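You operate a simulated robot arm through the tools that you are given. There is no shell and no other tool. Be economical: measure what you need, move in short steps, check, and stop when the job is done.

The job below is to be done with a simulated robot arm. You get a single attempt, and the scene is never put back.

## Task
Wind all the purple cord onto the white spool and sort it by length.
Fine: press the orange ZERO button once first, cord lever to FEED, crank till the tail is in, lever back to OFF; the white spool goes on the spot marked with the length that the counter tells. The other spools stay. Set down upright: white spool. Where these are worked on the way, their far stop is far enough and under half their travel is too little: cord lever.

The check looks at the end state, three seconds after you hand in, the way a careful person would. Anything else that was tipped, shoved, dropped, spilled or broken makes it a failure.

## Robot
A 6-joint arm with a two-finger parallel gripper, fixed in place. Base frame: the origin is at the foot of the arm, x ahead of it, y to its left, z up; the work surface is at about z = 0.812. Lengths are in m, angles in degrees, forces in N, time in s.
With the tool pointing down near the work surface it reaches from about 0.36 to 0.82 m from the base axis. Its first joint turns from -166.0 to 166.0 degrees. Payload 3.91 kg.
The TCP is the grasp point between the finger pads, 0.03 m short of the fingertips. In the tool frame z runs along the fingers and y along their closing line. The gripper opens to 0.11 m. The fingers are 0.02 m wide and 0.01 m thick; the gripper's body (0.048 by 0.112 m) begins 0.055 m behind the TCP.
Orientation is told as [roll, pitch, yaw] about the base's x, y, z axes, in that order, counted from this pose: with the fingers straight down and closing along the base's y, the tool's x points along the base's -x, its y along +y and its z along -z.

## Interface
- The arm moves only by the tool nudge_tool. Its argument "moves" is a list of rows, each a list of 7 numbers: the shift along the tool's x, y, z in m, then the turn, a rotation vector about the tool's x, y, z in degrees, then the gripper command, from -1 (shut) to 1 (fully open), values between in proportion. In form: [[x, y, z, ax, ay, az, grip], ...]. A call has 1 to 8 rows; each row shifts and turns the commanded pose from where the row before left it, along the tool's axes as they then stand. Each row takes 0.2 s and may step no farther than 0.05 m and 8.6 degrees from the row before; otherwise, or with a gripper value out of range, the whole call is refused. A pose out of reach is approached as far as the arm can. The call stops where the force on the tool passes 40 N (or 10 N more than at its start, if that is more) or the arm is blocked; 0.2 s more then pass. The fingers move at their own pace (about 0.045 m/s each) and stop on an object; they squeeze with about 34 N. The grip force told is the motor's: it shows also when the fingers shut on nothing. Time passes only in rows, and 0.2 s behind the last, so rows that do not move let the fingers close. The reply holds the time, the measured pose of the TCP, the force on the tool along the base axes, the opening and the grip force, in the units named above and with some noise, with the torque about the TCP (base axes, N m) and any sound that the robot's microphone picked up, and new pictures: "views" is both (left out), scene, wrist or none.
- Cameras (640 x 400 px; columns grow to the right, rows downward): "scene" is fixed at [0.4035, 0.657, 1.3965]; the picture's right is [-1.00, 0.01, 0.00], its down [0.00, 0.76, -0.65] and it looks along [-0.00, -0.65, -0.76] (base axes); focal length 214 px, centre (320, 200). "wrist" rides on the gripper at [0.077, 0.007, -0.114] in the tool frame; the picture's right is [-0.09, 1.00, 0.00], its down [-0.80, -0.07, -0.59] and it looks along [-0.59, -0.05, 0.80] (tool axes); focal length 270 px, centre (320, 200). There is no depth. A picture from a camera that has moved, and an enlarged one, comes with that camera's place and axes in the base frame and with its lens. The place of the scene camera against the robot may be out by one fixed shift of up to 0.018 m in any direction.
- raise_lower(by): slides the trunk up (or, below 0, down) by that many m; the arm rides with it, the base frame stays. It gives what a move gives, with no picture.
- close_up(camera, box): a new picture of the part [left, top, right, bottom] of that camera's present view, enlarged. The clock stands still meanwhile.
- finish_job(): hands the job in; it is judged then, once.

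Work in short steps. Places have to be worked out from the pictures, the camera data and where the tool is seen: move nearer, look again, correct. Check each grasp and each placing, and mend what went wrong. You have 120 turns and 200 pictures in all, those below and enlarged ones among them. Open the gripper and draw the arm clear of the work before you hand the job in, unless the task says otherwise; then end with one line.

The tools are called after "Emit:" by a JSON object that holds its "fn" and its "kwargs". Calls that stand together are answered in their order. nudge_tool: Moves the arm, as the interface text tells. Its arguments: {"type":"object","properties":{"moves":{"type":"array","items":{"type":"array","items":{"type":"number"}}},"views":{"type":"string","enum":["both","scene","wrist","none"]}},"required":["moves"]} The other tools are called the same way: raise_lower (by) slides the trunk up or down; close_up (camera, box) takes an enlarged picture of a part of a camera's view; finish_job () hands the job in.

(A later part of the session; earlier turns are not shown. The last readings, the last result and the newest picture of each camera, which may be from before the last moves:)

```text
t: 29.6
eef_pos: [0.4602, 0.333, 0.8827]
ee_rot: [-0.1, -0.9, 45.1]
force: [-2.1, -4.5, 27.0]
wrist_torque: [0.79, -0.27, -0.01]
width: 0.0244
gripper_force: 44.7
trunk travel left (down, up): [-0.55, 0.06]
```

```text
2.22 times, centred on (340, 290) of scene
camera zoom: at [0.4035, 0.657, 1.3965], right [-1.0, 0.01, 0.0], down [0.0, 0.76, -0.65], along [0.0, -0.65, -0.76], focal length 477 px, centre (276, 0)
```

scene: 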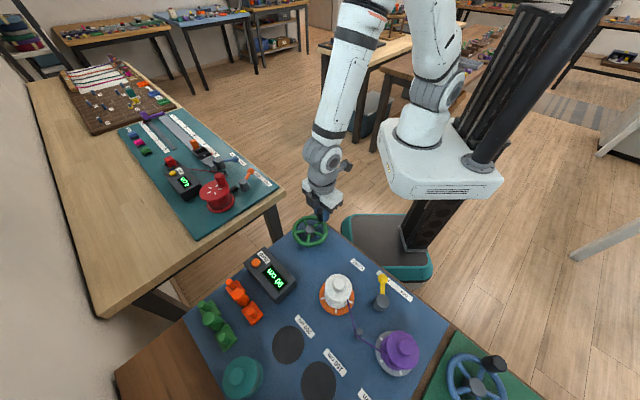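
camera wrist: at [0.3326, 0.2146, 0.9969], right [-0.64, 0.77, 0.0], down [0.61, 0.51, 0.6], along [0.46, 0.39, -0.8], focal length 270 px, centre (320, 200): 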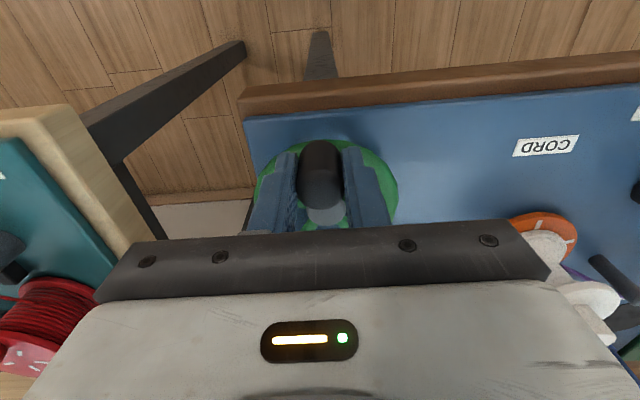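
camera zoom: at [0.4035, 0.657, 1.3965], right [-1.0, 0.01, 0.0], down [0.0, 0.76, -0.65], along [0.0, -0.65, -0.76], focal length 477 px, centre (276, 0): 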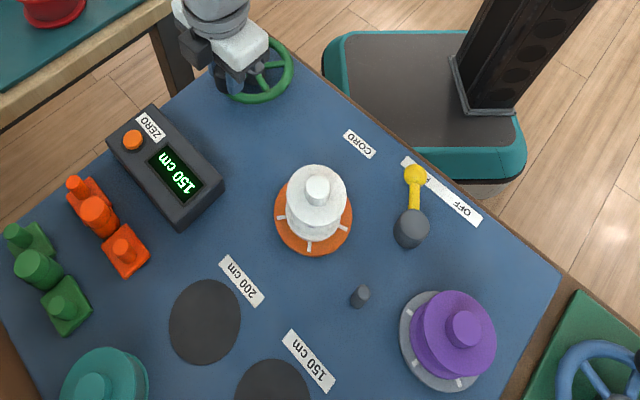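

The cord is gone from its path and the counter stopped at 150 cm. I release the knob and lift.

Emit:
{"fn": "nudge_tool", "kwargs": {"moves": [[0, 0, -0.001, 0, 0, 0, 0.1], [0, 0, 0, 0, 0, 0, 0.1], [0, 0, 0, 0, 0, 0, 0.1], [0, 0, -0.03, 0, 0, 0, 0.1], [0, 0, -0.04, 0, 0, 0, 0.1], [0, 0, -0.02, 0, 0, 0, 0.1]], "views": "both"}}

Emit:
{"fn": "close_up", "kwargs": {"camera": "scene", "box": [270, 250, 430, 350]}}

```text
t: 31.0
eef_pos: [0.4579, 0.3324, 0.9725]
ee_rot: [0.1, -0.5, 45.0]
force: [-0.1, 0.5, -1.1]
wrist_torque: [0.01, -0.07, 0.0]
width: 0.0605
gripper_force: 0.0
trunk travel left (down, up): [-0.55, 0.06]
camera wrist: at [0.3981, 0.2811, 1.0865], right [-0.64, 0.77, 0.0], down [0.61, 0.51, 0.6], along [0.46, 0.39, -0.8], focal length 270 px, centre (320, 200)
```

scene: 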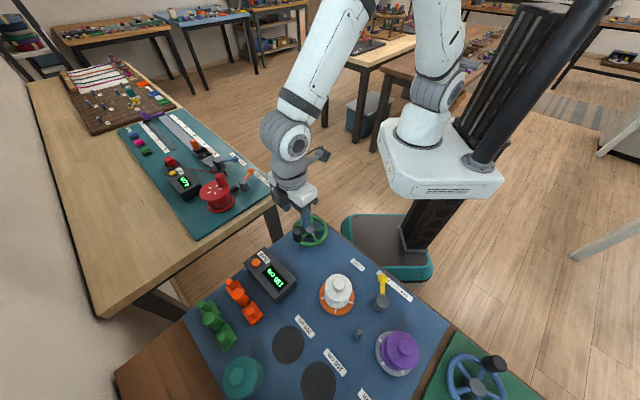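
wrist: 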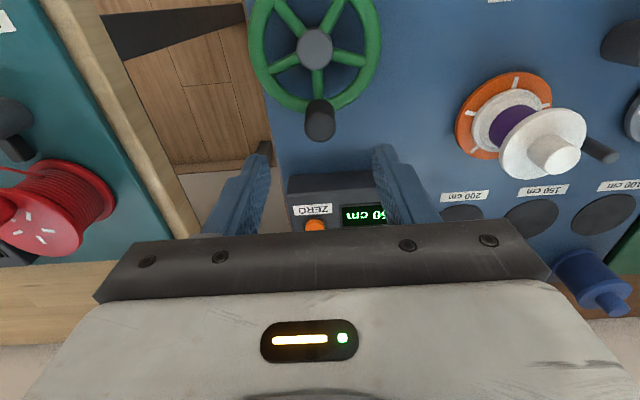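

```text
4.00 times, centred on (350, 300) of scene
camera zoom: at [0.4035, 0.657, 1.3965], right [-1.0, 0.01, 0.0], down [0.0, 0.76, -0.65], along [0.0, -0.65, -0.76], focal length 858 px, centre (200, -200)
```

zoom: 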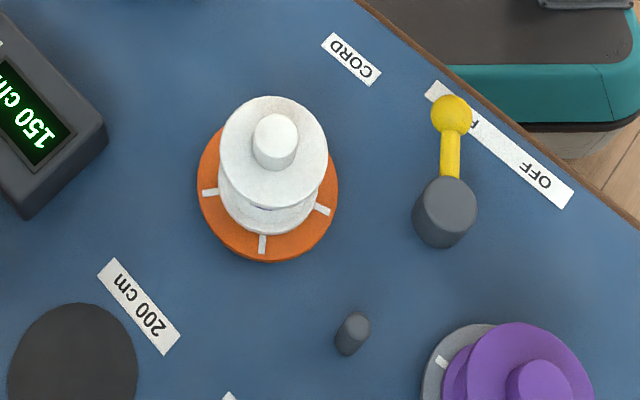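

White spool now carries purple cord at 150 cm. Next, lever back to OFF: I shut the fingers and go to the far side of the lever knob (start about (0.275,0.447)).

Emit:
{"fn": "nudge_tool", "kwargs": {"moves": [[0.0097, 0.0421, 0, 0, 0, 0, -1], [0.0097, 0.0421, 0, 0, 0, 0, -1], [0.0097, 0.0421, 0, 0, 0, 0, -1], [0.0097, 0.0421, 0, 0, 0, 0, -1], [0.0097, 0.0421, 0, 0, 0, 0, -1], [0, 0, 0.02, 0, 0, 0, -1]], "views": "both"}}

```text
t: 32.4
eef_pos: [0.2774, 0.4458, 0.9526]
ee_rot: [-0.1, -0.4, 45.0]
force: [0.7, -0.2, -0.8]
wrist_torque: [-0.02, 0.0, -0.03]
width: 0.0002
gripper_force: 34.1
trunk travel left (down, up): [-0.55, 0.06]
camera wrist: at [0.2167, 0.3951, 1.0668], right [-0.64, 0.77, 0.0], down [0.61, 0.51, 0.6], along [0.46, 0.39, -0.8], focal length 270 px, centre (320, 200)
```

scene: 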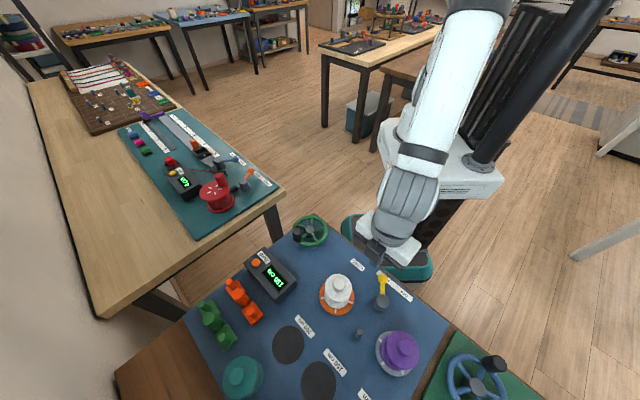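
wrist: 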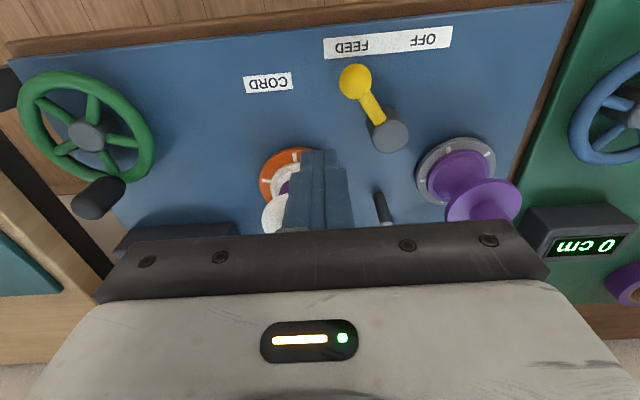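

Clear of the spools. I descend and push the knob back along its arc to OFF.

Emit:
{"fn": "nudge_tool", "kwargs": {"moves": [[0, 0, 0.045, 0, 0, 0, -1], [0, 0, 0.04, 0, 0, 0, -1], [0.0099, 0.0156, 0, 0, 0, 0, -1], [0.0138, 0.0128, 0, 0, 0, 0, -1], [0.0089, 0.0173, 0, 0, 0, 0, -1], [0.0024, 0.0143, 0, 0, 0, 0, -1], [-0.0007, 0.0112, 0, 0, 0, 0, -1], [-0.0015, 0.0045, 0, 0, 0, 0, -1]], "views": "wrist"}}

```text
t: 34.2
eef_pos: [0.2044, 0.4681, 0.8684]
ee_rot: [-0.2, -0.1, 44.7]
force: [18.4, -17.0, 13.4]
wrist_torque: [-0.3, -0.46, -0.23]
width: 0.0001
gripper_force: 34.2
trunk travel left (down, up): [-0.55, 0.06]
stopped in row 8: the force on the tool passed its limit at 48 N (the readings are from after the stop); the commanded pose is now the measured one
camera wrist: at [0.1449, 0.4195, 0.9834], right [-0.64, 0.77, 0.0], down [0.62, 0.51, 0.6], along [0.46, 0.38, -0.8], focal length 270 px, centre (320, 200)
```

wrist: 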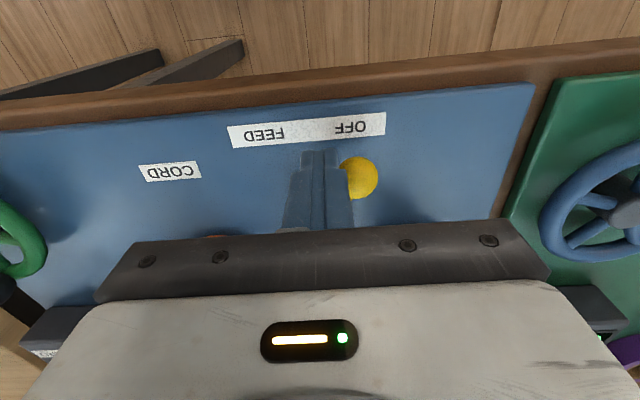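

At the stop. I back off, lift, and check the lever.

Emit:
{"fn": "nudge_tool", "kwargs": {"moves": [[0.005, -0.025, 0, 0, 0, 0, -1], [0, -0.01, -0.04, 0, 0, 0, -1], [0, -0.01, -0.045, 0, 0, 0, -1], [0, -0.03, -0.03, 0, 0, 0, -1]], "views": "wrist"}}

Emit:
{"fn": "close_up", "kwargs": {"camera": "scene", "box": [240, 240, 440, 400]}}

```text
t: 35.2
eef_pos: [0.2543, 0.4111, 0.9818]
ee_rot: [-0.3, -0.2, 44.8]
force: [-0.5, -0.3, -0.9]
wrist_torque: [0.01, 0.01, 0.0]
width: 0.0002
gripper_force: 34.0
trunk travel left (down, up): [-0.55, 0.06]
camera wrist: at [0.1942, 0.3618, 1.0953], right [-0.64, 0.77, 0.0], down [0.62, 0.51, 0.6], along [0.46, 0.38, -0.8], focal length 270 px, centre (320, 200)
```

wrist: 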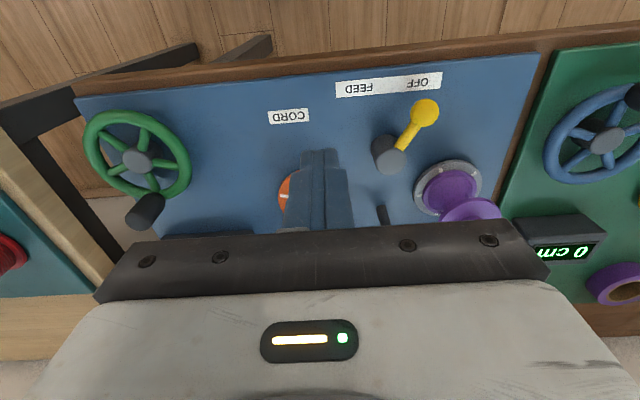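

```text
2.50 times, centred on (340, 320) of scene
camera zoom: at [0.4035, 0.657, 1.3965], right [-1.0, 0.01, 0.0], down [0.0, 0.76, -0.65], along [0.0, -0.65, -0.76], focal length 536 px, centre (270, -100)
```

zoom: 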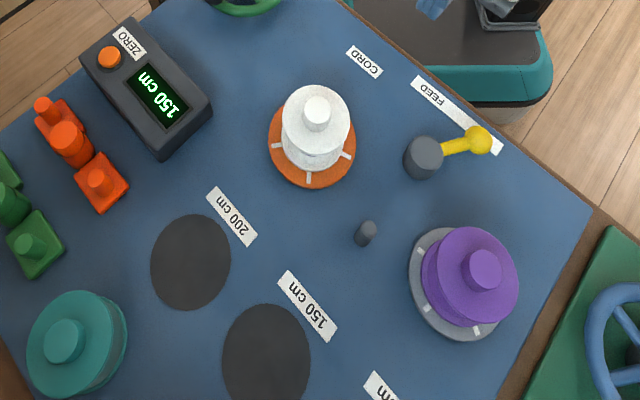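

Lever is at OFF and the counter holds 150 cm. Now the white spool: I open the fingers and look at its handle from close by.

Emit:
{"fn": "nudge_tool", "kwargs": {"moves": [[-0.027, 0, 0, 0, 0, 0, 0.2], [-0.027, -0.005, 0, 0, 0, 0, 0.2], [0, 0, 0, 0, 0, 0, 0.2], [0, 0, 0, 0, 0, 0, 0.2]], "views": "wrist"}}

Emit:
{"fn": "close_up", "kwargs": {"camera": "wrist", "box": [160, 50, 480, 250]}}

```text
t: 36.2
eef_pos: [0.2939, 0.4476, 0.9828]
ee_rot: [-0.2, -0.3, 44.8]
force: [0.8, 0.4, 0.1]
wrist_torque: [0.0, 0.04, 0.01]
width: 0.0661
gripper_force: 0.0
trunk travel left (down, up): [-0.55, 0.06]
camera wrist: at [0.234, 0.3975, 1.098], right [-0.64, 0.77, 0.0], down [0.61, 0.52, 0.6], along [0.46, 0.38, -0.8], focal length 270 px, centre (320, 200)
```

wrist: 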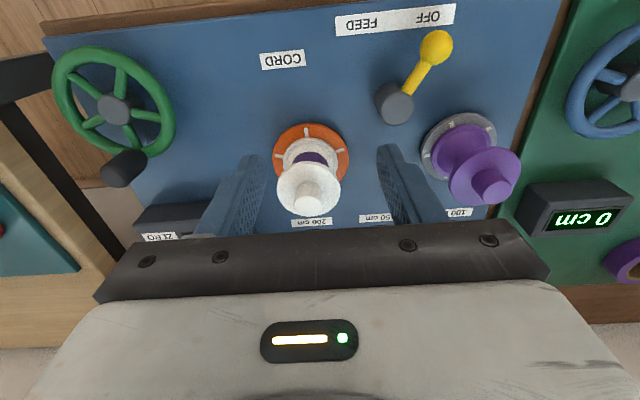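

```text
2.00 times, centred on (320, 150) of wrist
camera zoom: at [0.234, 0.3975, 1.098], right [-0.64, 0.77, 0.0], down [0.61, 0.52, 0.6], along [0.46, 0.38, -0.8], focal length 541 px, centre (320, 300)
```

zoom: 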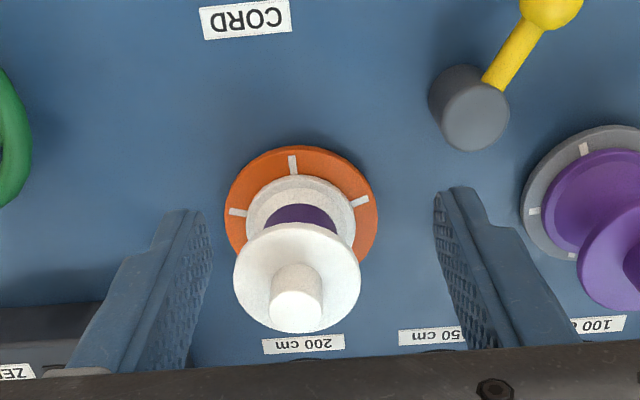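

Handle axis ≈(0.354,0.482), handle top ≈0.908, flange top ≈0.882. I move above it and descend to TCP 0.918.

Emit:
{"fn": "nudge_tool", "kwargs": {"moves": [[-0.0334, -0.009, 0, 0, 0, 0, 0.1], [-0.0334, -0.009, 0, 0, 0, 0, 0.1], [0, 0, 0.03, 0, 0, 0, 0.1], [0, 0, 0.02, 0, 0, 0, 0.1]], "views": "both"}}

Emit:
{"fn": "close_up", "kwargs": {"camera": "wrist", "box": [160, 50, 480, 250]}}

Emit:
{"fn": "close_up", "kwargs": {"camera": "scene", "box": [290, 220, 410, 320]}}

```text
t: 37.2
eef_pos: [0.3532, 0.485, 0.933]
ee_rot: [-0.4, -0.2, 44.8]
force: [0.0, 0.2, -0.8]
wrist_torque: [0.03, 0.03, 0.01]
width: 0.0604
gripper_force: 0.1
trunk travel left (down, up): [-0.55, 0.06]
camera wrist: at [0.2926, 0.4347, 1.0485], right [-0.64, 0.77, 0.0], down [0.61, 0.51, 0.6], along [0.46, 0.38, -0.8], focal length 270 px, centre (320, 200)
```

scene: 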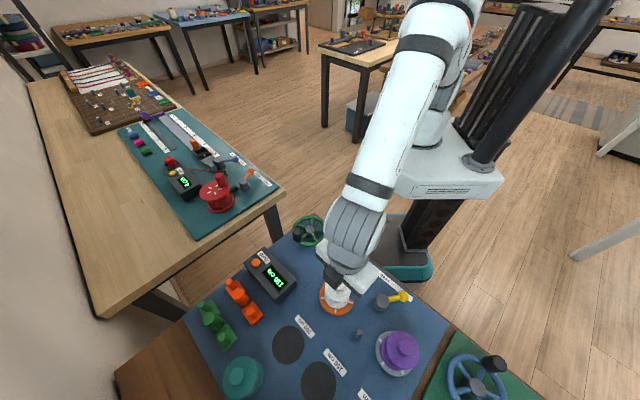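
wrist: 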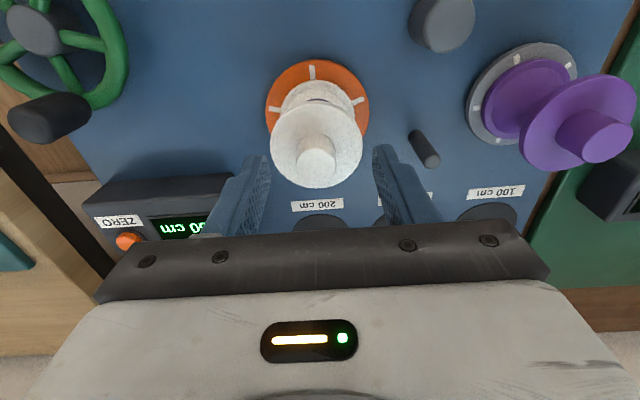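

```text
2.00 times, centred on (320, 150) of wrist
camera zoom: at [0.2926, 0.4347, 1.0485], right [-0.64, 0.77, 0.0], down [0.61, 0.51, 0.6], along [0.46, 0.38, -0.8], focal length 541 px, centre (320, 300)
```

zoom: 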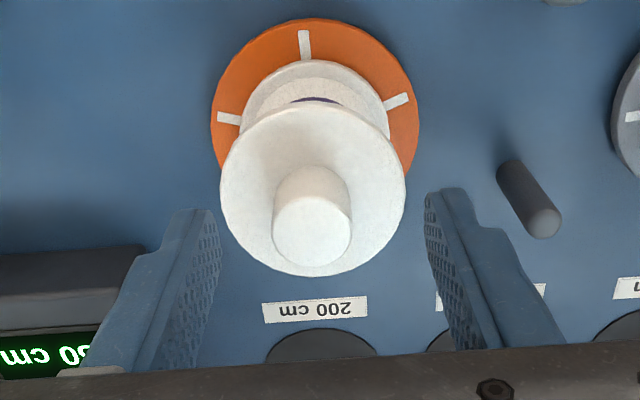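

```text
4.00 times, centred on (350, 270) of scene
camera zoom: at [0.4035, 0.657, 1.3965], right [-1.0, 0.01, 0.0], down [0.0, 0.76, -0.65], along [0.0, -0.65, -0.76], focal length 858 px, centre (200, -80)
```

zoom: 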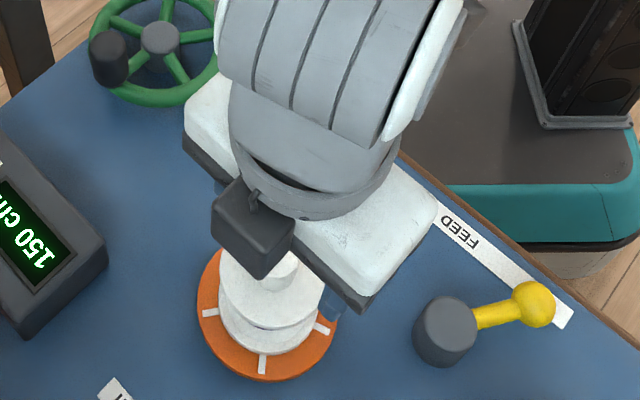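

Refined handle axis (0.359,0.486), top 0.90, flange ≈0.872. I correct, descend to 0.908 and close.

Emit:
{"fn": "nudge_tool", "kwargs": {"moves": [[-0.005, -0.003, 0.01, 0, 0, 0, 0.1], [0, 0, 0.01, 0, 0, 0, 0.1], [0, 0, 0.005, 0, 0, 0, 0.1], [0, 0, 0, 0, 0, 0, -1], [0, 0, 0, 0, 0, 0, -1], [0, 0, 0, 0, 0, 0, -1]], "views": "wrist"}}

Emit:
{"fn": "close_up", "kwargs": {"camera": "scene", "box": [290, 220, 410, 320]}}

```text
t: 38.3
eef_pos: [0.3601, 0.4867, 0.9153]
ee_rot: [0.0, -0.8, 44.7]
force: [-2.7, -5.0, 17.9]
wrist_torque: [-0.14, 0.18, 0.0]
width: 0.0238
gripper_force: 11.7
trunk travel left (down, up): [-0.55, 0.06]
stopped in row 5: the force on the tool passed its limit at 46 N (the readings are from after the stop); the commanded pose is now the measured one
camera wrist: at [0.299, 0.4367, 1.0285], right [-0.64, 0.77, 0.0], down [0.61, 0.51, 0.61], along [0.47, 0.39, -0.8], focal length 270 px, centre (320, 200)
```

wrist: 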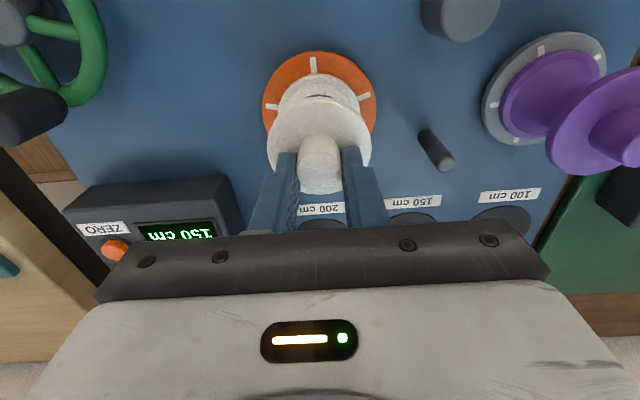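

```text
4.00 times, centred on (350, 270) of scene
camera zoom: at [0.4035, 0.657, 1.3965], right [-1.0, 0.01, 0.0], down [0.0, 0.76, -0.65], along [0.0, -0.65, -0.76], focal length 858 px, centre (200, -80)
```

zoom: 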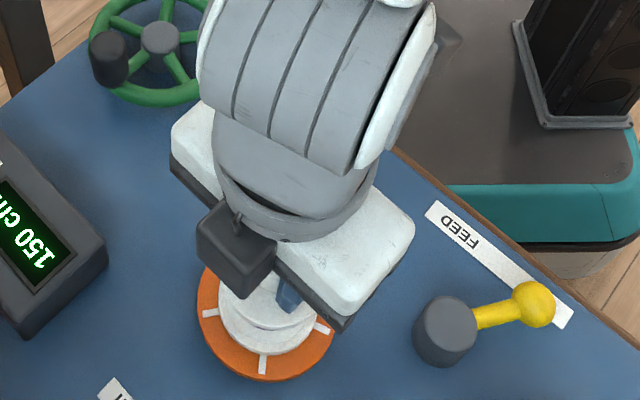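

Tips touched the flange (top ≈0.884). I raise 2 mm to relieve it and close fully on the handle.

Emit:
{"fn": "nudge_tool", "kwargs": {"moves": [[0, 0, -0.003, 0, 0, 0, -0.3], [0, 0, 0, 0, 0, 0, -1], [0, 0, 0, 0, 0, 0, -1], [0, 0, 0, 0, 0, 0, -1]], "views": "none"}}

```text
t: 39.3
eef_pos: [0.3601, 0.4888, 0.9159]
ee_rot: [0.0, -0.7, 44.9]
force: [0.1, 0.1, -0.5]
wrist_torque: [0.0, 0.03, 0.02]
width: 0.0226
gripper_force: 34.0
trunk travel left (down, up): [-0.55, 0.06]
```

Held at 0.0226 width with no side load. I lift slowly straight up.

Emit:
{"fn": "nudge_tool", "kwargs": {"moves": [[0, 0, -0.008, 0, 0, 0, -1], [0, 0, -0.012, 0, 0, 0, -1], [0, 0, -0.02, 0, 0, 0, -1], [0, 0, -0.02, 0, 0, 0, -1], [0, 0, -0.02, 0, 0, 0, -1]], "views": "both"}}

Emit:
{"fn": "close_up", "kwargs": {"camera": "scene", "box": [260, 220, 420, 400]}}

```text
t: 40.5
eef_pos: [0.3596, 0.4874, 0.9953]
ee_rot: [-0.1, -0.6, 44.9]
force: [0.0, -0.4, -0.7]
wrist_torque: [0.0, 0.01, 0.0]
width: 0.0001
gripper_force: 33.7
trunk travel left (down, up): [-0.55, 0.06]
camera wrist: at [0.2991, 0.4376, 1.1099], right [-0.64, 0.77, 0.0], down [0.61, 0.51, 0.6], along [0.46, 0.39, -0.8], focal length 270 px, centre (320, 200)
```

scene: 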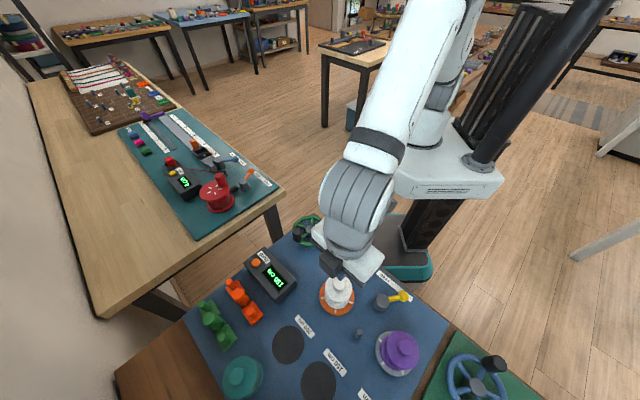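
wrist: 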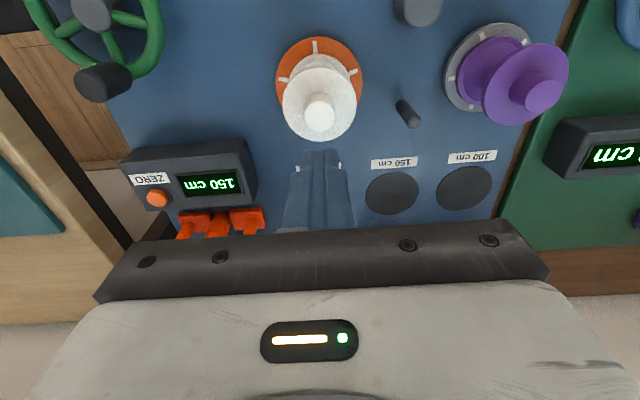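

```text
2.22 times, centred on (340, 310) of scene
camera zoom: at [0.4035, 0.657, 1.3965], right [-1.0, 0.01, 0.0], down [0.0, 0.76, -0.65], along [0.0, -0.65, -0.76], focal length 477 px, centre (276, -44)
```

zoom: 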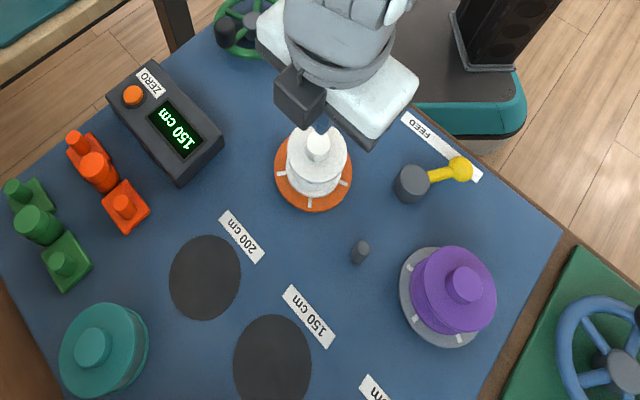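

The handle slipped out; the spool is still upright on its spindle. I measure its handle again before a better grasp.

Emit:
{"fn": "close_up", "kwargs": {"camera": "wrist", "box": [240, 20, 400, 150]}}

Emit:
{"fn": "nudge_tool", "kwargs": {"moves": [[0.03, 0, 0, 0, 0, 0, 0.1], [0.02, 0, 0, 0, 0, 0, 0.1], [0, 0, 0.03, 0, 0, 0, 0.1], [0, 0, 0.02, 0, 0, 0, 0.1]], "views": "wrist"}}

Emit:
{"fn": "close_up", "kwargs": {"camera": "wrist", "box": [200, 110, 440, 260]}}

```text
3.08 times, centred on (320, 85) of wrist
camera zoom: at [0.2991, 0.4376, 1.1099], right [-0.64, 0.77, 0.0], down [0.61, 0.51, 0.6], along [0.46, 0.39, -0.8], focal length 832 px, centre (320, 554)
```

zoom: 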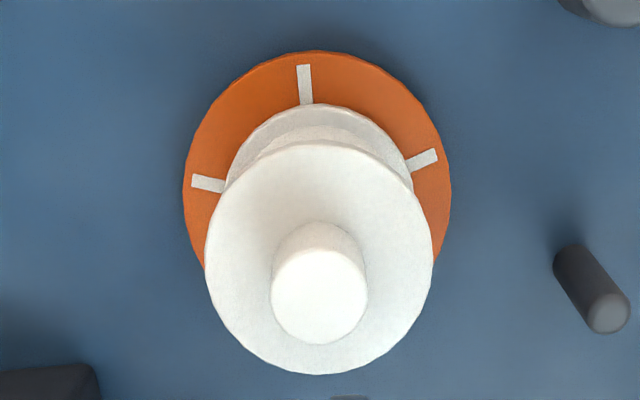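

```text
t: 41.5
eef_pos: [0.3236, 0.4502, 0.9437]
ee_rot: [-0.1, -0.7, 44.9]
force: [0.2, -0.1, 0.7]
wrist_torque: [0.0, -0.03, -0.03]
width: 0.0604
gripper_force: 0.0
trunk travel left (down, up): [-0.55, 0.06]
camera wrist: at [0.2639, 0.4002, 1.0565], right [-0.64, 0.77, 0.0], down [0.61, 0.51, 0.6], along [0.46, 0.39, -0.8], focal length 270 px, centre (320, 200)
```

wrist: 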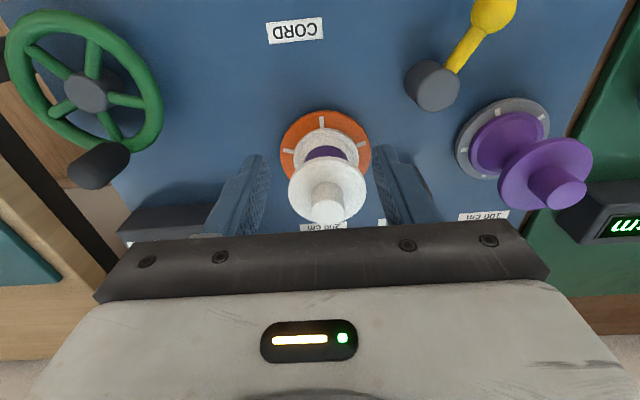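

```text
2.67 times, centred on (320, 185) of wrist
camera zoom: at [0.2639, 0.4002, 1.0565], right [-0.64, 0.77, 0.0], down [0.61, 0.51, 0.6], along [0.46, 0.39, -0.8], focal length 721 px, centre (320, 240)
```

zoom: 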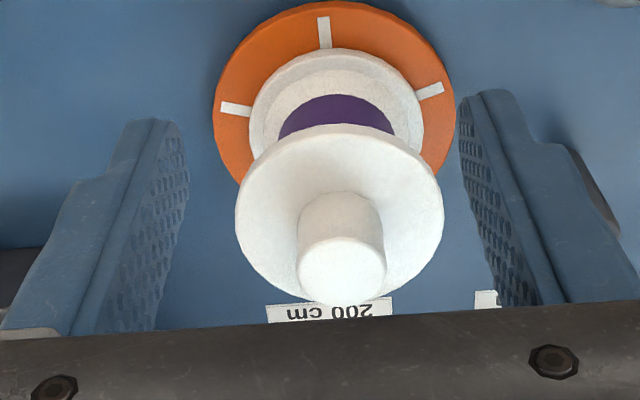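

Two views now agree: handle axis (0.356,0.486), top 0.904; the last grasp was 5 mm off centre. I re-centre, go just above the flange and close.

Emit:
{"fn": "nudge_tool", "kwargs": {"moves": [[-0.024, 0.0013, 0, 0, 0, 0, 0.1], [-0.024, 0.0013, 0, 0, 0, 0, 0.1], [0, 0, 0.015, 0, 0, 0, 0.1], [0, 0, 0.0115, 0, 0, 0, 0.1], [0, 0, 0, 0, 0, 0, -1], [0, 0, 0, 0, 0, 0, -1], [0, 0, 0, 0, 0, 0, -1], [0, 0, 0, 0, 0, 0, -1]], "views": "wrist"}}

Emit:
{"fn": "close_up", "kwargs": {"camera": "wrist", "box": [240, 80, 400, 240]}}

```text
t: 43.3
eef_pos: [0.357, 0.4869, 0.9183]
ee_rot: [-0.1, -0.6, 44.8]
force: [9.6, -9.7, 1.8]
wrist_torque: [-0.3, -0.42, 0.03]
width: 0.0227
gripper_force: 34.0
trunk travel left (down, up): [-0.55, 0.06]
camera wrist: at [0.297, 0.4361, 1.0324], right [-0.64, 0.77, 0.0], down [0.61, 0.51, 0.6], along [0.46, 0.39, -0.8], focal length 270 px, centre (320, 200)
```

wrist: 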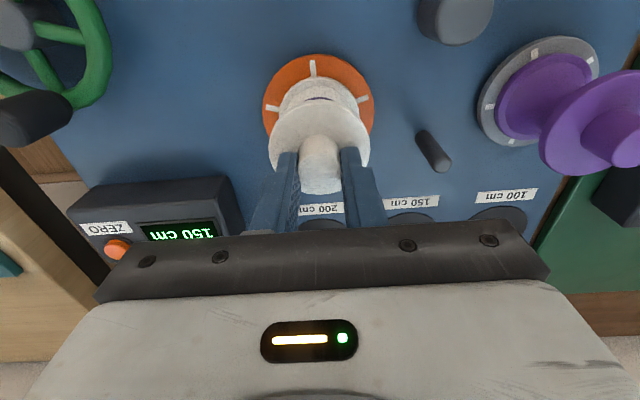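

```text
2.50 times, centred on (320, 160) of wrist
camera zoom: at [0.297, 0.4361, 1.0324], right [-0.64, 0.77, 0.0], down [0.61, 0.51, 0.6], along [0.46, 0.39, -0.8], focal length 676 px, centre (320, 300)
```

zoom: 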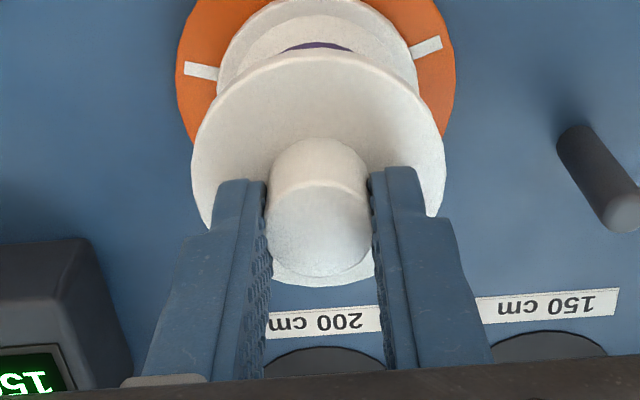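

Centred this time. I relieve the side load and lift only 6 mm, watching the force.

Emit:
{"fn": "nudge_tool", "kwargs": {"moves": [[0, -0.0015, 0, 0, 0, 0, -1], [0, 0, -0.003, 0, 0, 0, -1], [0, 0, -0.003, 0, 0, 0, -1]], "views": "none"}}

Emit:
{"fn": "close_up", "kwargs": {"camera": "wrist", "box": [240, 40, 400, 200]}}

```text
t: 44.1
eef_pos: [0.3573, 0.4878, 0.9235]
ee_rot: [0.0, -0.6, 44.7]
force: [0.1, 0.6, -0.5]
wrist_torque: [-0.02, 0.04, 0.02]
width: 0.0226
gripper_force: 34.2
trunk travel left (down, up): [-0.55, 0.06]
```

```text
2.50 times, centred on (320, 120) of wrist
camera zoom: at [0.2973, 0.437, 1.0382], right [-0.64, 0.77, 0.0], down [0.61, 0.51, 0.6], along [0.46, 0.39, -0.8], focal length 676 px, centre (320, 400)
```

zoom: 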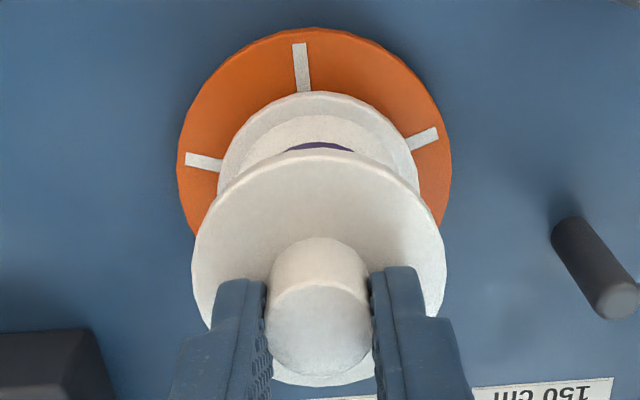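

The spool seems to move with the gripper. I continue in small steps and check.

Emit:
{"fn": "nudge_tool", "kwargs": {"moves": [[0, 0, -0.004, 0, 0, 0, -1], [0, 0, -0.004, 0, 0, 0, -1], [0, 0, -0.004, 0, 0, 0, -1]], "views": "none"}}

Emit:
{"fn": "close_up", "kwargs": {"camera": "wrist", "box": [240, 40, 400, 200]}}

```text
t: 44.9
eef_pos: [0.3573, 0.4858, 0.9371]
ee_rot: [-0.1, -0.6, 44.8]
force: [0.7, 0.0, -0.5]
wrist_torque: [0.01, -0.01, 0.01]
width: 0.0227
gripper_force: 33.4
trunk travel left (down, up): [-0.55, 0.06]
```

```text
2.50 times, centred on (320, 120) of wrist
camera zoom: at [0.2971, 0.4361, 1.0511], right [-0.64, 0.77, 0.0], down [0.61, 0.51, 0.6], along [0.46, 0.39, -0.8], focal length 676 px, centre (320, 400)
```

zoom: 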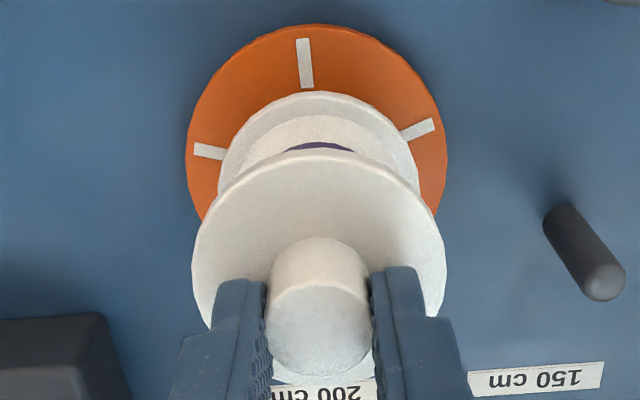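

It is lifting with the gripper. I continue gently.

Emit:
{"fn": "nudge_tool", "kwargs": {"moves": [[0, 0, -0.006, 0, 0, 0, -1], [0, 0, -0.008, 0, 0, 0, -1], [0, 0, -0.008, 0, 0, 0, -1], [0, 0, -0.01, 0, 0, 0, -1], [0, 0, -0.01, 0, 0, 0, -1], [0, 0, -0.01, 0, 0, 0, -1], [0, 0, -0.01, 0, 0, 0, -1]], "views": "both"}}

Emit:
{"fn": "close_up", "kwargs": {"camera": "scene", "box": [260, 220, 420, 400]}}

```text
t: 46.5
eef_pos: [0.3568, 0.4858, 1.0008]
ee_rot: [0.0, -0.5, 44.8]
force: [-0.5, -0.2, 0.2]
wrist_torque: [0.05, -0.02, 0.04]
width: 0.0226
gripper_force: 34.2
trunk travel left (down, up): [-0.55, 0.06]
camera wrist: at [0.2955, 0.4362, 1.1143], right [-0.64, 0.77, 0.0], down [0.61, 0.51, 0.6], along [0.46, 0.39, -0.8], focal length 270 px, centre (320, 200)
```

scene: 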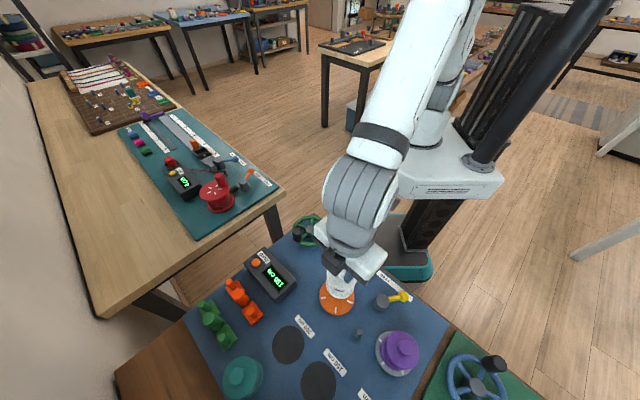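
wrist: 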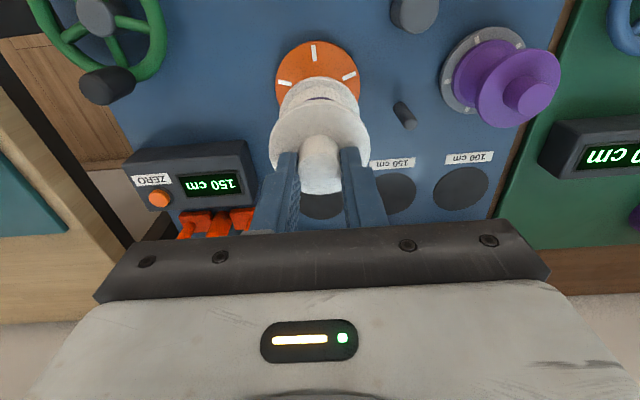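

```text
2.22 times, centred on (340, 310) of scene
camera zoom: at [0.4035, 0.657, 1.3965], right [-1.0, 0.01, 0.0], down [0.0, 0.76, -0.65], along [0.0, -0.65, -0.76], focal length 477 px, centre (276, -44)
```

zoom: 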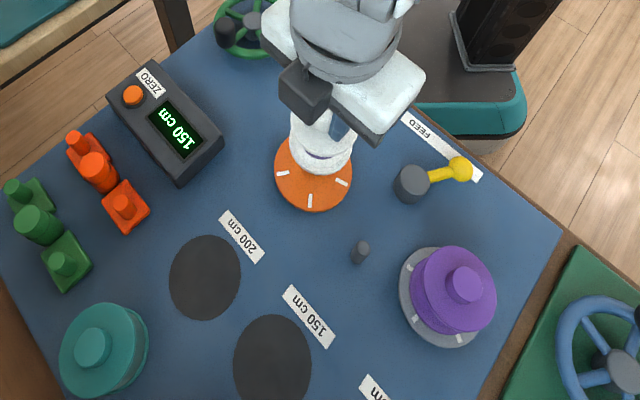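

The spool is off the spindle and held. The middle spot (150 cm) is at about (0.398,0.655); I carry it there at this height.

Emit:
{"fn": "nudge_tool", "kwargs": {"moves": [[-0.0186, 0.0113, 0, 0, 0, 0, -1], [-0.0186, 0.0113, 0, 0, 0, 0, -1], [-0.0186, 0.0113, 0, 0, 0, 0, -1], [-0.0186, 0.0113, 0, 0, 0, 0, -1], [-0.0186, 0.0113, 0, 0, 0, 0, -1], [-0.0186, 0.0113, 0, 0, 0, 0, -1], [-0.0186, 0.0113, 0, 0, 0, 0, -1], [-0.0183, 0.0114, 0, 0, 0, 0, -1]], "views": "both"}}

Emit:
{"fn": "close_up", "kwargs": {"camera": "wrist", "box": [200, 40, 440, 240]}}

Emit:
{"fn": "close_up", "kwargs": {"camera": "scene", "box": [220, 280, 420, 400]}}

```text
t: 48.3
eef_pos: [0.3977, 0.6572, 1.0002]
ee_rot: [-0.1, -0.6, 44.9]
force: [1.3, 0.2, -0.1]
wrist_torque: [-0.01, 0.01, -0.04]
width: 0.0229
gripper_force: 34.0
trunk travel left (down, up): [-0.55, 0.06]
camera wrist: at [0.3366, 0.6064, 1.1144], right [-0.64, 0.77, 0.0], down [0.61, 0.51, 0.6], along [0.46, 0.39, -0.8], focal length 270 px, centre (320, 200)
```

scene: 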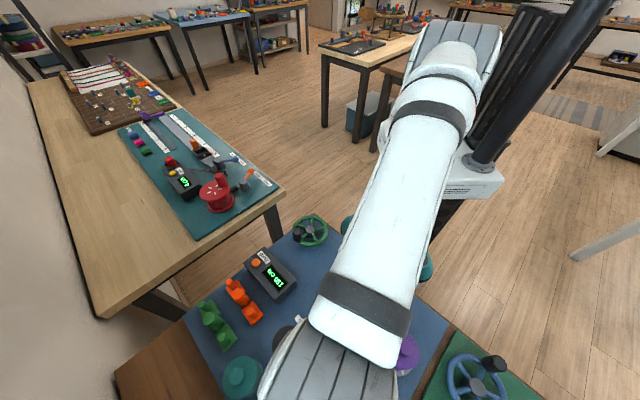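
wrist: 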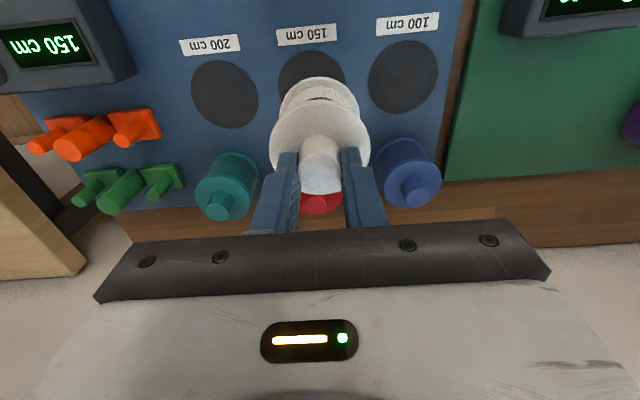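

```text
2.00 times, centred on (320, 140) of wrist
camera zoom: at [0.3366, 0.6064, 1.1144], right [-0.64, 0.77, 0.0], down [0.61, 0.51, 0.6], along [0.46, 0.39, -0.8], focal length 541 px, centre (320, 320)
```

zoom: 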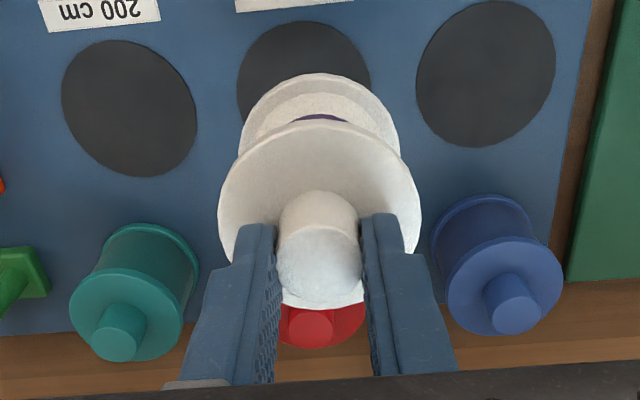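

```text
3.20 times, centred on (320, 340) of scene
camera zoom: at [0.4035, 0.657, 1.3965], right [-1.0, 0.01, 0.0], down [0.0, 0.76, -0.65], along [0.0, -0.65, -0.76], focal length 686 px, centre (320, -248)
```

zoom: 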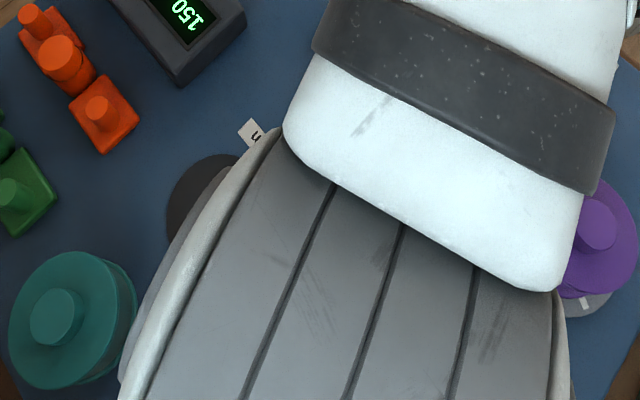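

The spot centre computes to about (0.398,0.651). I shift 5 mm back and lower to just above.

Emit:
{"fn": "nudge_tool", "kwargs": {"moves": [[0.0035, -0.0035, 0.02, 0, 0, 0, -1], [0, 0, 0.02, 0, 0, 0, -1], [0, 0, 0.015, 0, 0, 0, -1], [0, 0, 0.015, 0, 0, 0, -1]], "views": "wrist"}}

Emit:
{"fn": "close_up", "kwargs": {"camera": "wrist", "box": [200, 0, 440, 200]}}

```text
t: 49.3
eef_pos: [0.3989, 0.6513, 0.9293]
ee_rot: [-0.1, -0.7, 44.8]
force: [-0.5, 0.6, -1.1]
wrist_torque: [0.01, 0.01, 0.02]
width: 0.0228
gripper_force: 34.2
trunk travel left (down, up): [-0.55, 0.06]
camera wrist: at [0.3382, 0.6012, 1.0431], right [-0.64, 0.77, 0.0], down [0.61, 0.51, 0.6], along [0.46, 0.39, -0.8], focal length 270 px, centre (320, 200)
```

wrist: 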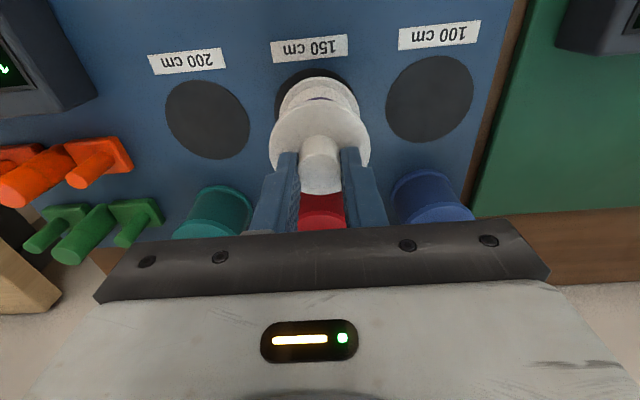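

```text
2.00 times, centred on (320, 100) of wrist
camera zoom: at [0.3382, 0.6012, 1.0431], right [-0.64, 0.77, 0.0], down [0.61, 0.51, 0.6], along [0.46, 0.39, -0.8], focal length 541 px, centre (320, 400)
```

zoom: 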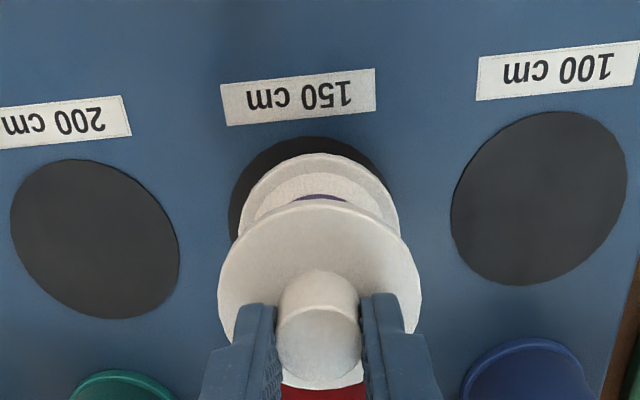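

Disc centre ≈(0.3995,0.648); I shift 3 mm left in the view and lower in small steps until contact.

Emit:
{"fn": "nudge_tool", "kwargs": {"moves": [[0.001, -0.003, 0, 0, 0, 0, -1], [0, 0, 0.006, 0, 0, 0, -1], [0, 0, 0.004, 0, 0, 0, -1], [0, 0, 0.003, 0, 0, 0, -1]], "views": "wrist"}}

Emit:
{"fn": "close_up", "kwargs": {"camera": "wrist", "box": [200, 0, 440, 200]}}

```text
t: 50.3
eef_pos: [0.401, 0.6476, 0.9171]
ee_rot: [-0.1, -0.6, 44.8]
force: [-0.1, -0.1, -0.8]
wrist_torque: [-0.02, 0.0, 0.02]
width: 0.0226
gripper_force: 33.8
trunk travel left (down, up): [-0.55, 0.06]
camera wrist: at [0.3401, 0.5982, 1.0305], right [-0.64, 0.77, 0.0], down [0.61, 0.51, 0.6], along [0.46, 0.39, -0.8], focal length 270 px, centre (320, 200)
```

wrist: 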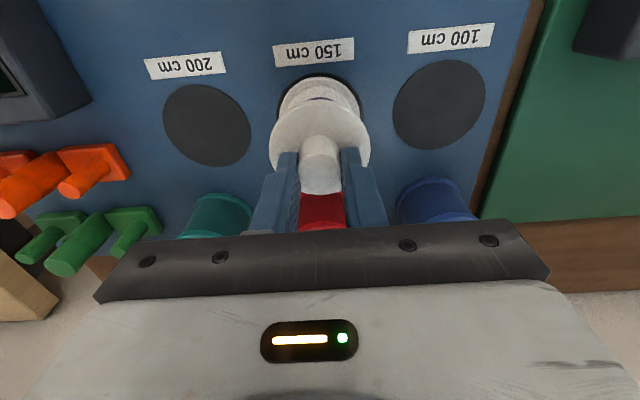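

```text
2.00 times, centred on (320, 100) of wrist
camera zoom: at [0.3401, 0.5982, 1.0305], right [-0.64, 0.77, 0.0], down [0.61, 0.51, 0.6], along [0.46, 0.39, -0.8], focal length 541 px, centre (320, 400)
```

zoom: 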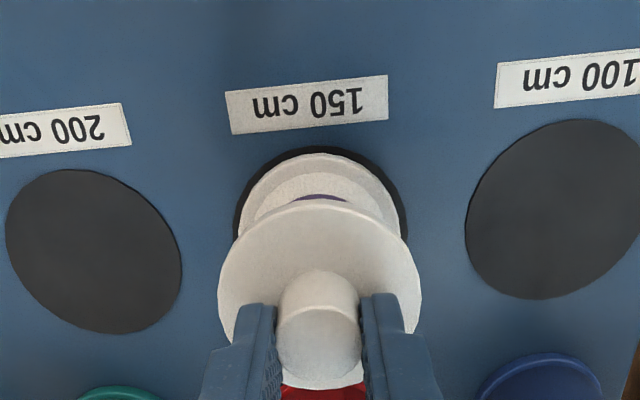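

Well centred on the 150 spot. I continue down in 2 mm steps to feel contact.

Emit:
{"fn": "nudge_tool", "kwargs": {"moves": [[0, 0, 0.002, 0, 0, 0, -1], [0, 0, 0.002, 0, 0, 0, -1], [0, 0, 0.0015, 0, 0, 0, -1]], "views": "none"}}

```text
t: 51.1
eef_pos: [0.4012, 0.6491, 0.9113]
ee_rot: [-0.1, -0.7, 44.7]
force: [0.5, 0.7, -0.9]
wrist_torque: [0.04, 0.03, -0.04]
width: 0.0226
gripper_force: 35.0
trunk travel left (down, up): [-0.55, 0.06]
```

No contact yet; I go on in small steps.

Emit:
{"fn": "nudge_tool", "kwargs": {"moves": [[0, 0, 0.002, 0, 0, 0, -1], [0, 0, 0.002, 0, 0, 0, -1]], "views": "none"}}

Emit:
{"fn": "close_up", "kwargs": {"camera": "wrist", "box": [200, 0, 440, 200]}}

```text
t: 51.7
eef_pos: [0.4009, 0.6484, 0.9078]
ee_rot: [-0.1, -0.6, 44.8]
force: [0.8, 1.0, -0.6]
wrist_torque: [0.01, 0.0, 0.0]
width: 0.0227
gripper_force: 34.2
trunk travel left (down, up): [-0.55, 0.06]
```

```text
2.00 times, centred on (320, 100) of wrist
camera zoom: at [0.3395, 0.5977, 1.0215], right [-0.64, 0.77, 0.0], down [0.61, 0.51, 0.6], along [0.46, 0.39, -0.8], focal length 541 px, centre (320, 400)
```

zoom: 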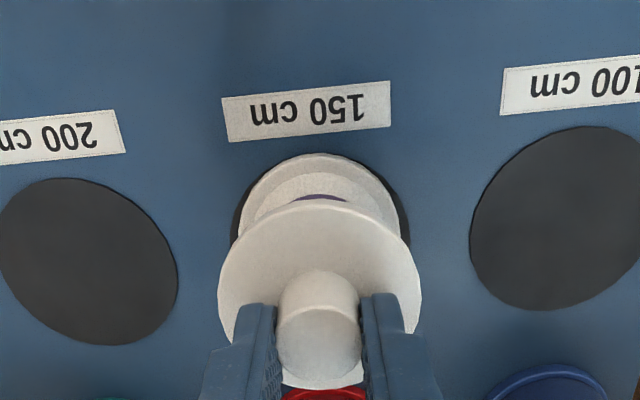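

Still no contact. I zoom in to measure flange against disc more exactly.

Emit:
{"fn": "close_up", "kwargs": {"camera": "wrist", "box": [260, 60, 380, 160]}}

```text
4.00 times, centred on (320, 110) of wrist
camera zoom: at [0.3395, 0.5977, 1.0215], right [-0.64, 0.77, 0.0], down [0.61, 0.51, 0.6], along [0.46, 0.39, -0.8], focal length 1081 px, centre (320, 560)
```

zoom: 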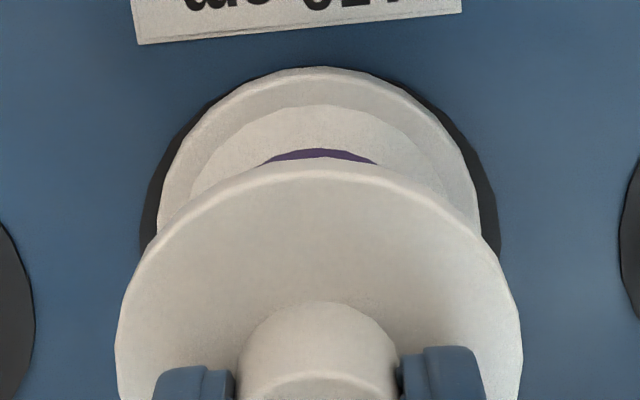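

Relative to the disc, the lower flange sits about 6 mm too near the label. I shift 6 mm the other way (tool −x) and lower a bit more.

Emit:
{"fn": "nudge_tool", "kwargs": {"moves": [[-0.003, 0, 0, 0, 0, 0, -1], [-0.003, 0, 0, 0, 0, 0, -1], [0, 0, 0.002, 0, 0, 0, -1]], "views": "none"}}

Emit:
{"fn": "close_up", "kwargs": {"camera": "wrist", "box": [260, 60, 380, 160]}}

```text
t: 52.5
eef_pos: [0.4033, 0.6535, 0.9051]
ee_rot: [-0.1, -0.7, 44.8]
force: [-0.4, 0.0, 0.0]
wrist_torque: [-0.01, 0.0, -0.01]
width: 0.0227
gripper_force: 33.8
trunk travel left (down, up): [-0.55, 0.06]
```

```text
4.00 times, centred on (320, 110) of wrist
camera zoom: at [0.3431, 0.6029, 1.0198], right [-0.64, 0.77, 0.0], down [0.61, 0.51, 0.6], along [0.46, 0.39, -0.8], focal length 1081 px, centre (320, 560)
```

zoom: 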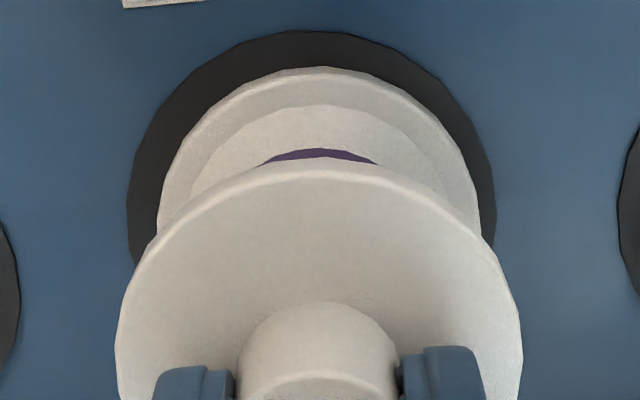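

Now nearly concentric (1.5 mm to the right). I correct that and lower until contact.

Emit:
{"fn": "nudge_tool", "kwargs": {"moves": [[0, -0.0015, 0, 0, 0, 0, -1], [0, 0, 0.002, 0, 0, 0, -1], [0, 0, 0.002, 0, 0, 0, -1]], "views": "none"}}

Emit:
{"fn": "close_up", "kwargs": {"camera": "wrist", "box": [260, 60, 380, 160]}}

```text
t: 53.3
eef_pos: [0.4047, 0.6531, 0.9051]
ee_rot: [0.0, -0.8, 44.8]
force: [-1.5, -3.9, 18.9]
wrist_torque: [-0.53, 0.54, 0.05]
width: 0.023
gripper_force: 34.2
trunk travel left (down, up): [-0.55, 0.06]
```

```text
4.00 times, centred on (320, 110) of wrist
camera zoom: at [0.3438, 0.6012, 1.0194], right [-0.64, 0.77, 0.0], down [0.61, 0.51, 0.61], along [0.47, 0.39, -0.8], focal length 1081 px, centre (320, 560)
```

zoom: 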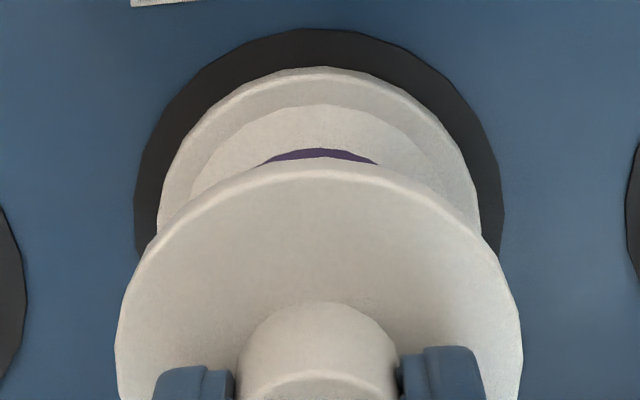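

Contact (19 N) and concentric on the spot. I relieve the push, open and lift away.

Emit:
{"fn": "nudge_tool", "kwargs": {"moves": [[0, 0, -0.003, 0, 0, 0, -1], [0, 0, 0, 0, 0, 0, -0.4], [0, 0, 0, 0, 0, 0, -0.2], [0, 0, 0, 0, 0, 0, -0.1], [0, 0, 0, 0, 0, 0, -0.1], [0, 0, -0.02, 0, 0, 0, -0.1], [0, 0, -0.03, 0, 0, 0, -0.1], [0, 0, -0.04, 0, 0, 0, -0.1]], "views": "wrist"}}

Emit:
{"fn": "close_up", "kwargs": {"camera": "wrist", "box": [200, 0, 440, 200]}}

```text
t: 55.1
eef_pos: [0.4027, 0.653, 0.9951]
ee_rot: [-0.2, -0.7, 44.8]
force: [0.1, -0.3, 0.0]
wrist_torque: [-0.03, 0.01, 0.01]
width: 0.0495
gripper_force: 0.1
trunk travel left (down, up): [-0.55, 0.06]
camera wrist: at [0.3427, 0.6026, 1.1096], right [-0.64, 0.77, 0.0], down [0.61, 0.51, 0.6], along [0.46, 0.39, -0.8], focal length 270 px, centre (320, 200)
```

wrist: 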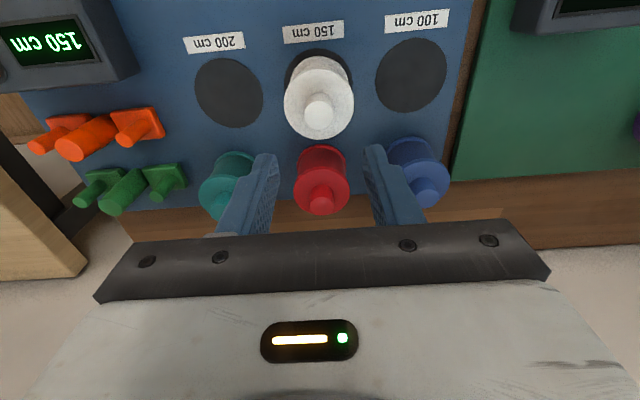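

```text
2.00 times, centred on (320, 100) of wrist
camera zoom: at [0.3427, 0.6026, 1.1096], right [-0.64, 0.77, 0.0], down [0.61, 0.51, 0.6], along [0.46, 0.39, -0.8], focal length 541 px, centre (320, 400)
```

zoom: 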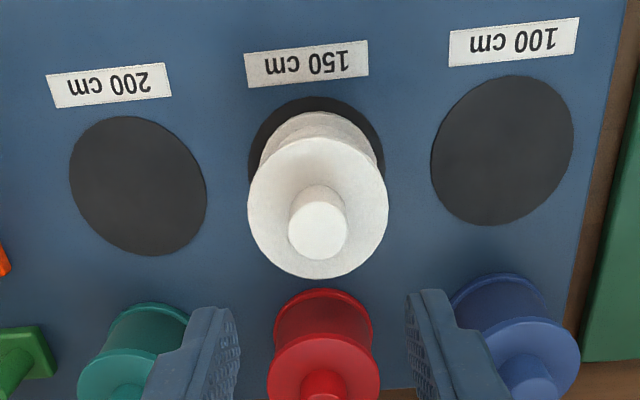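

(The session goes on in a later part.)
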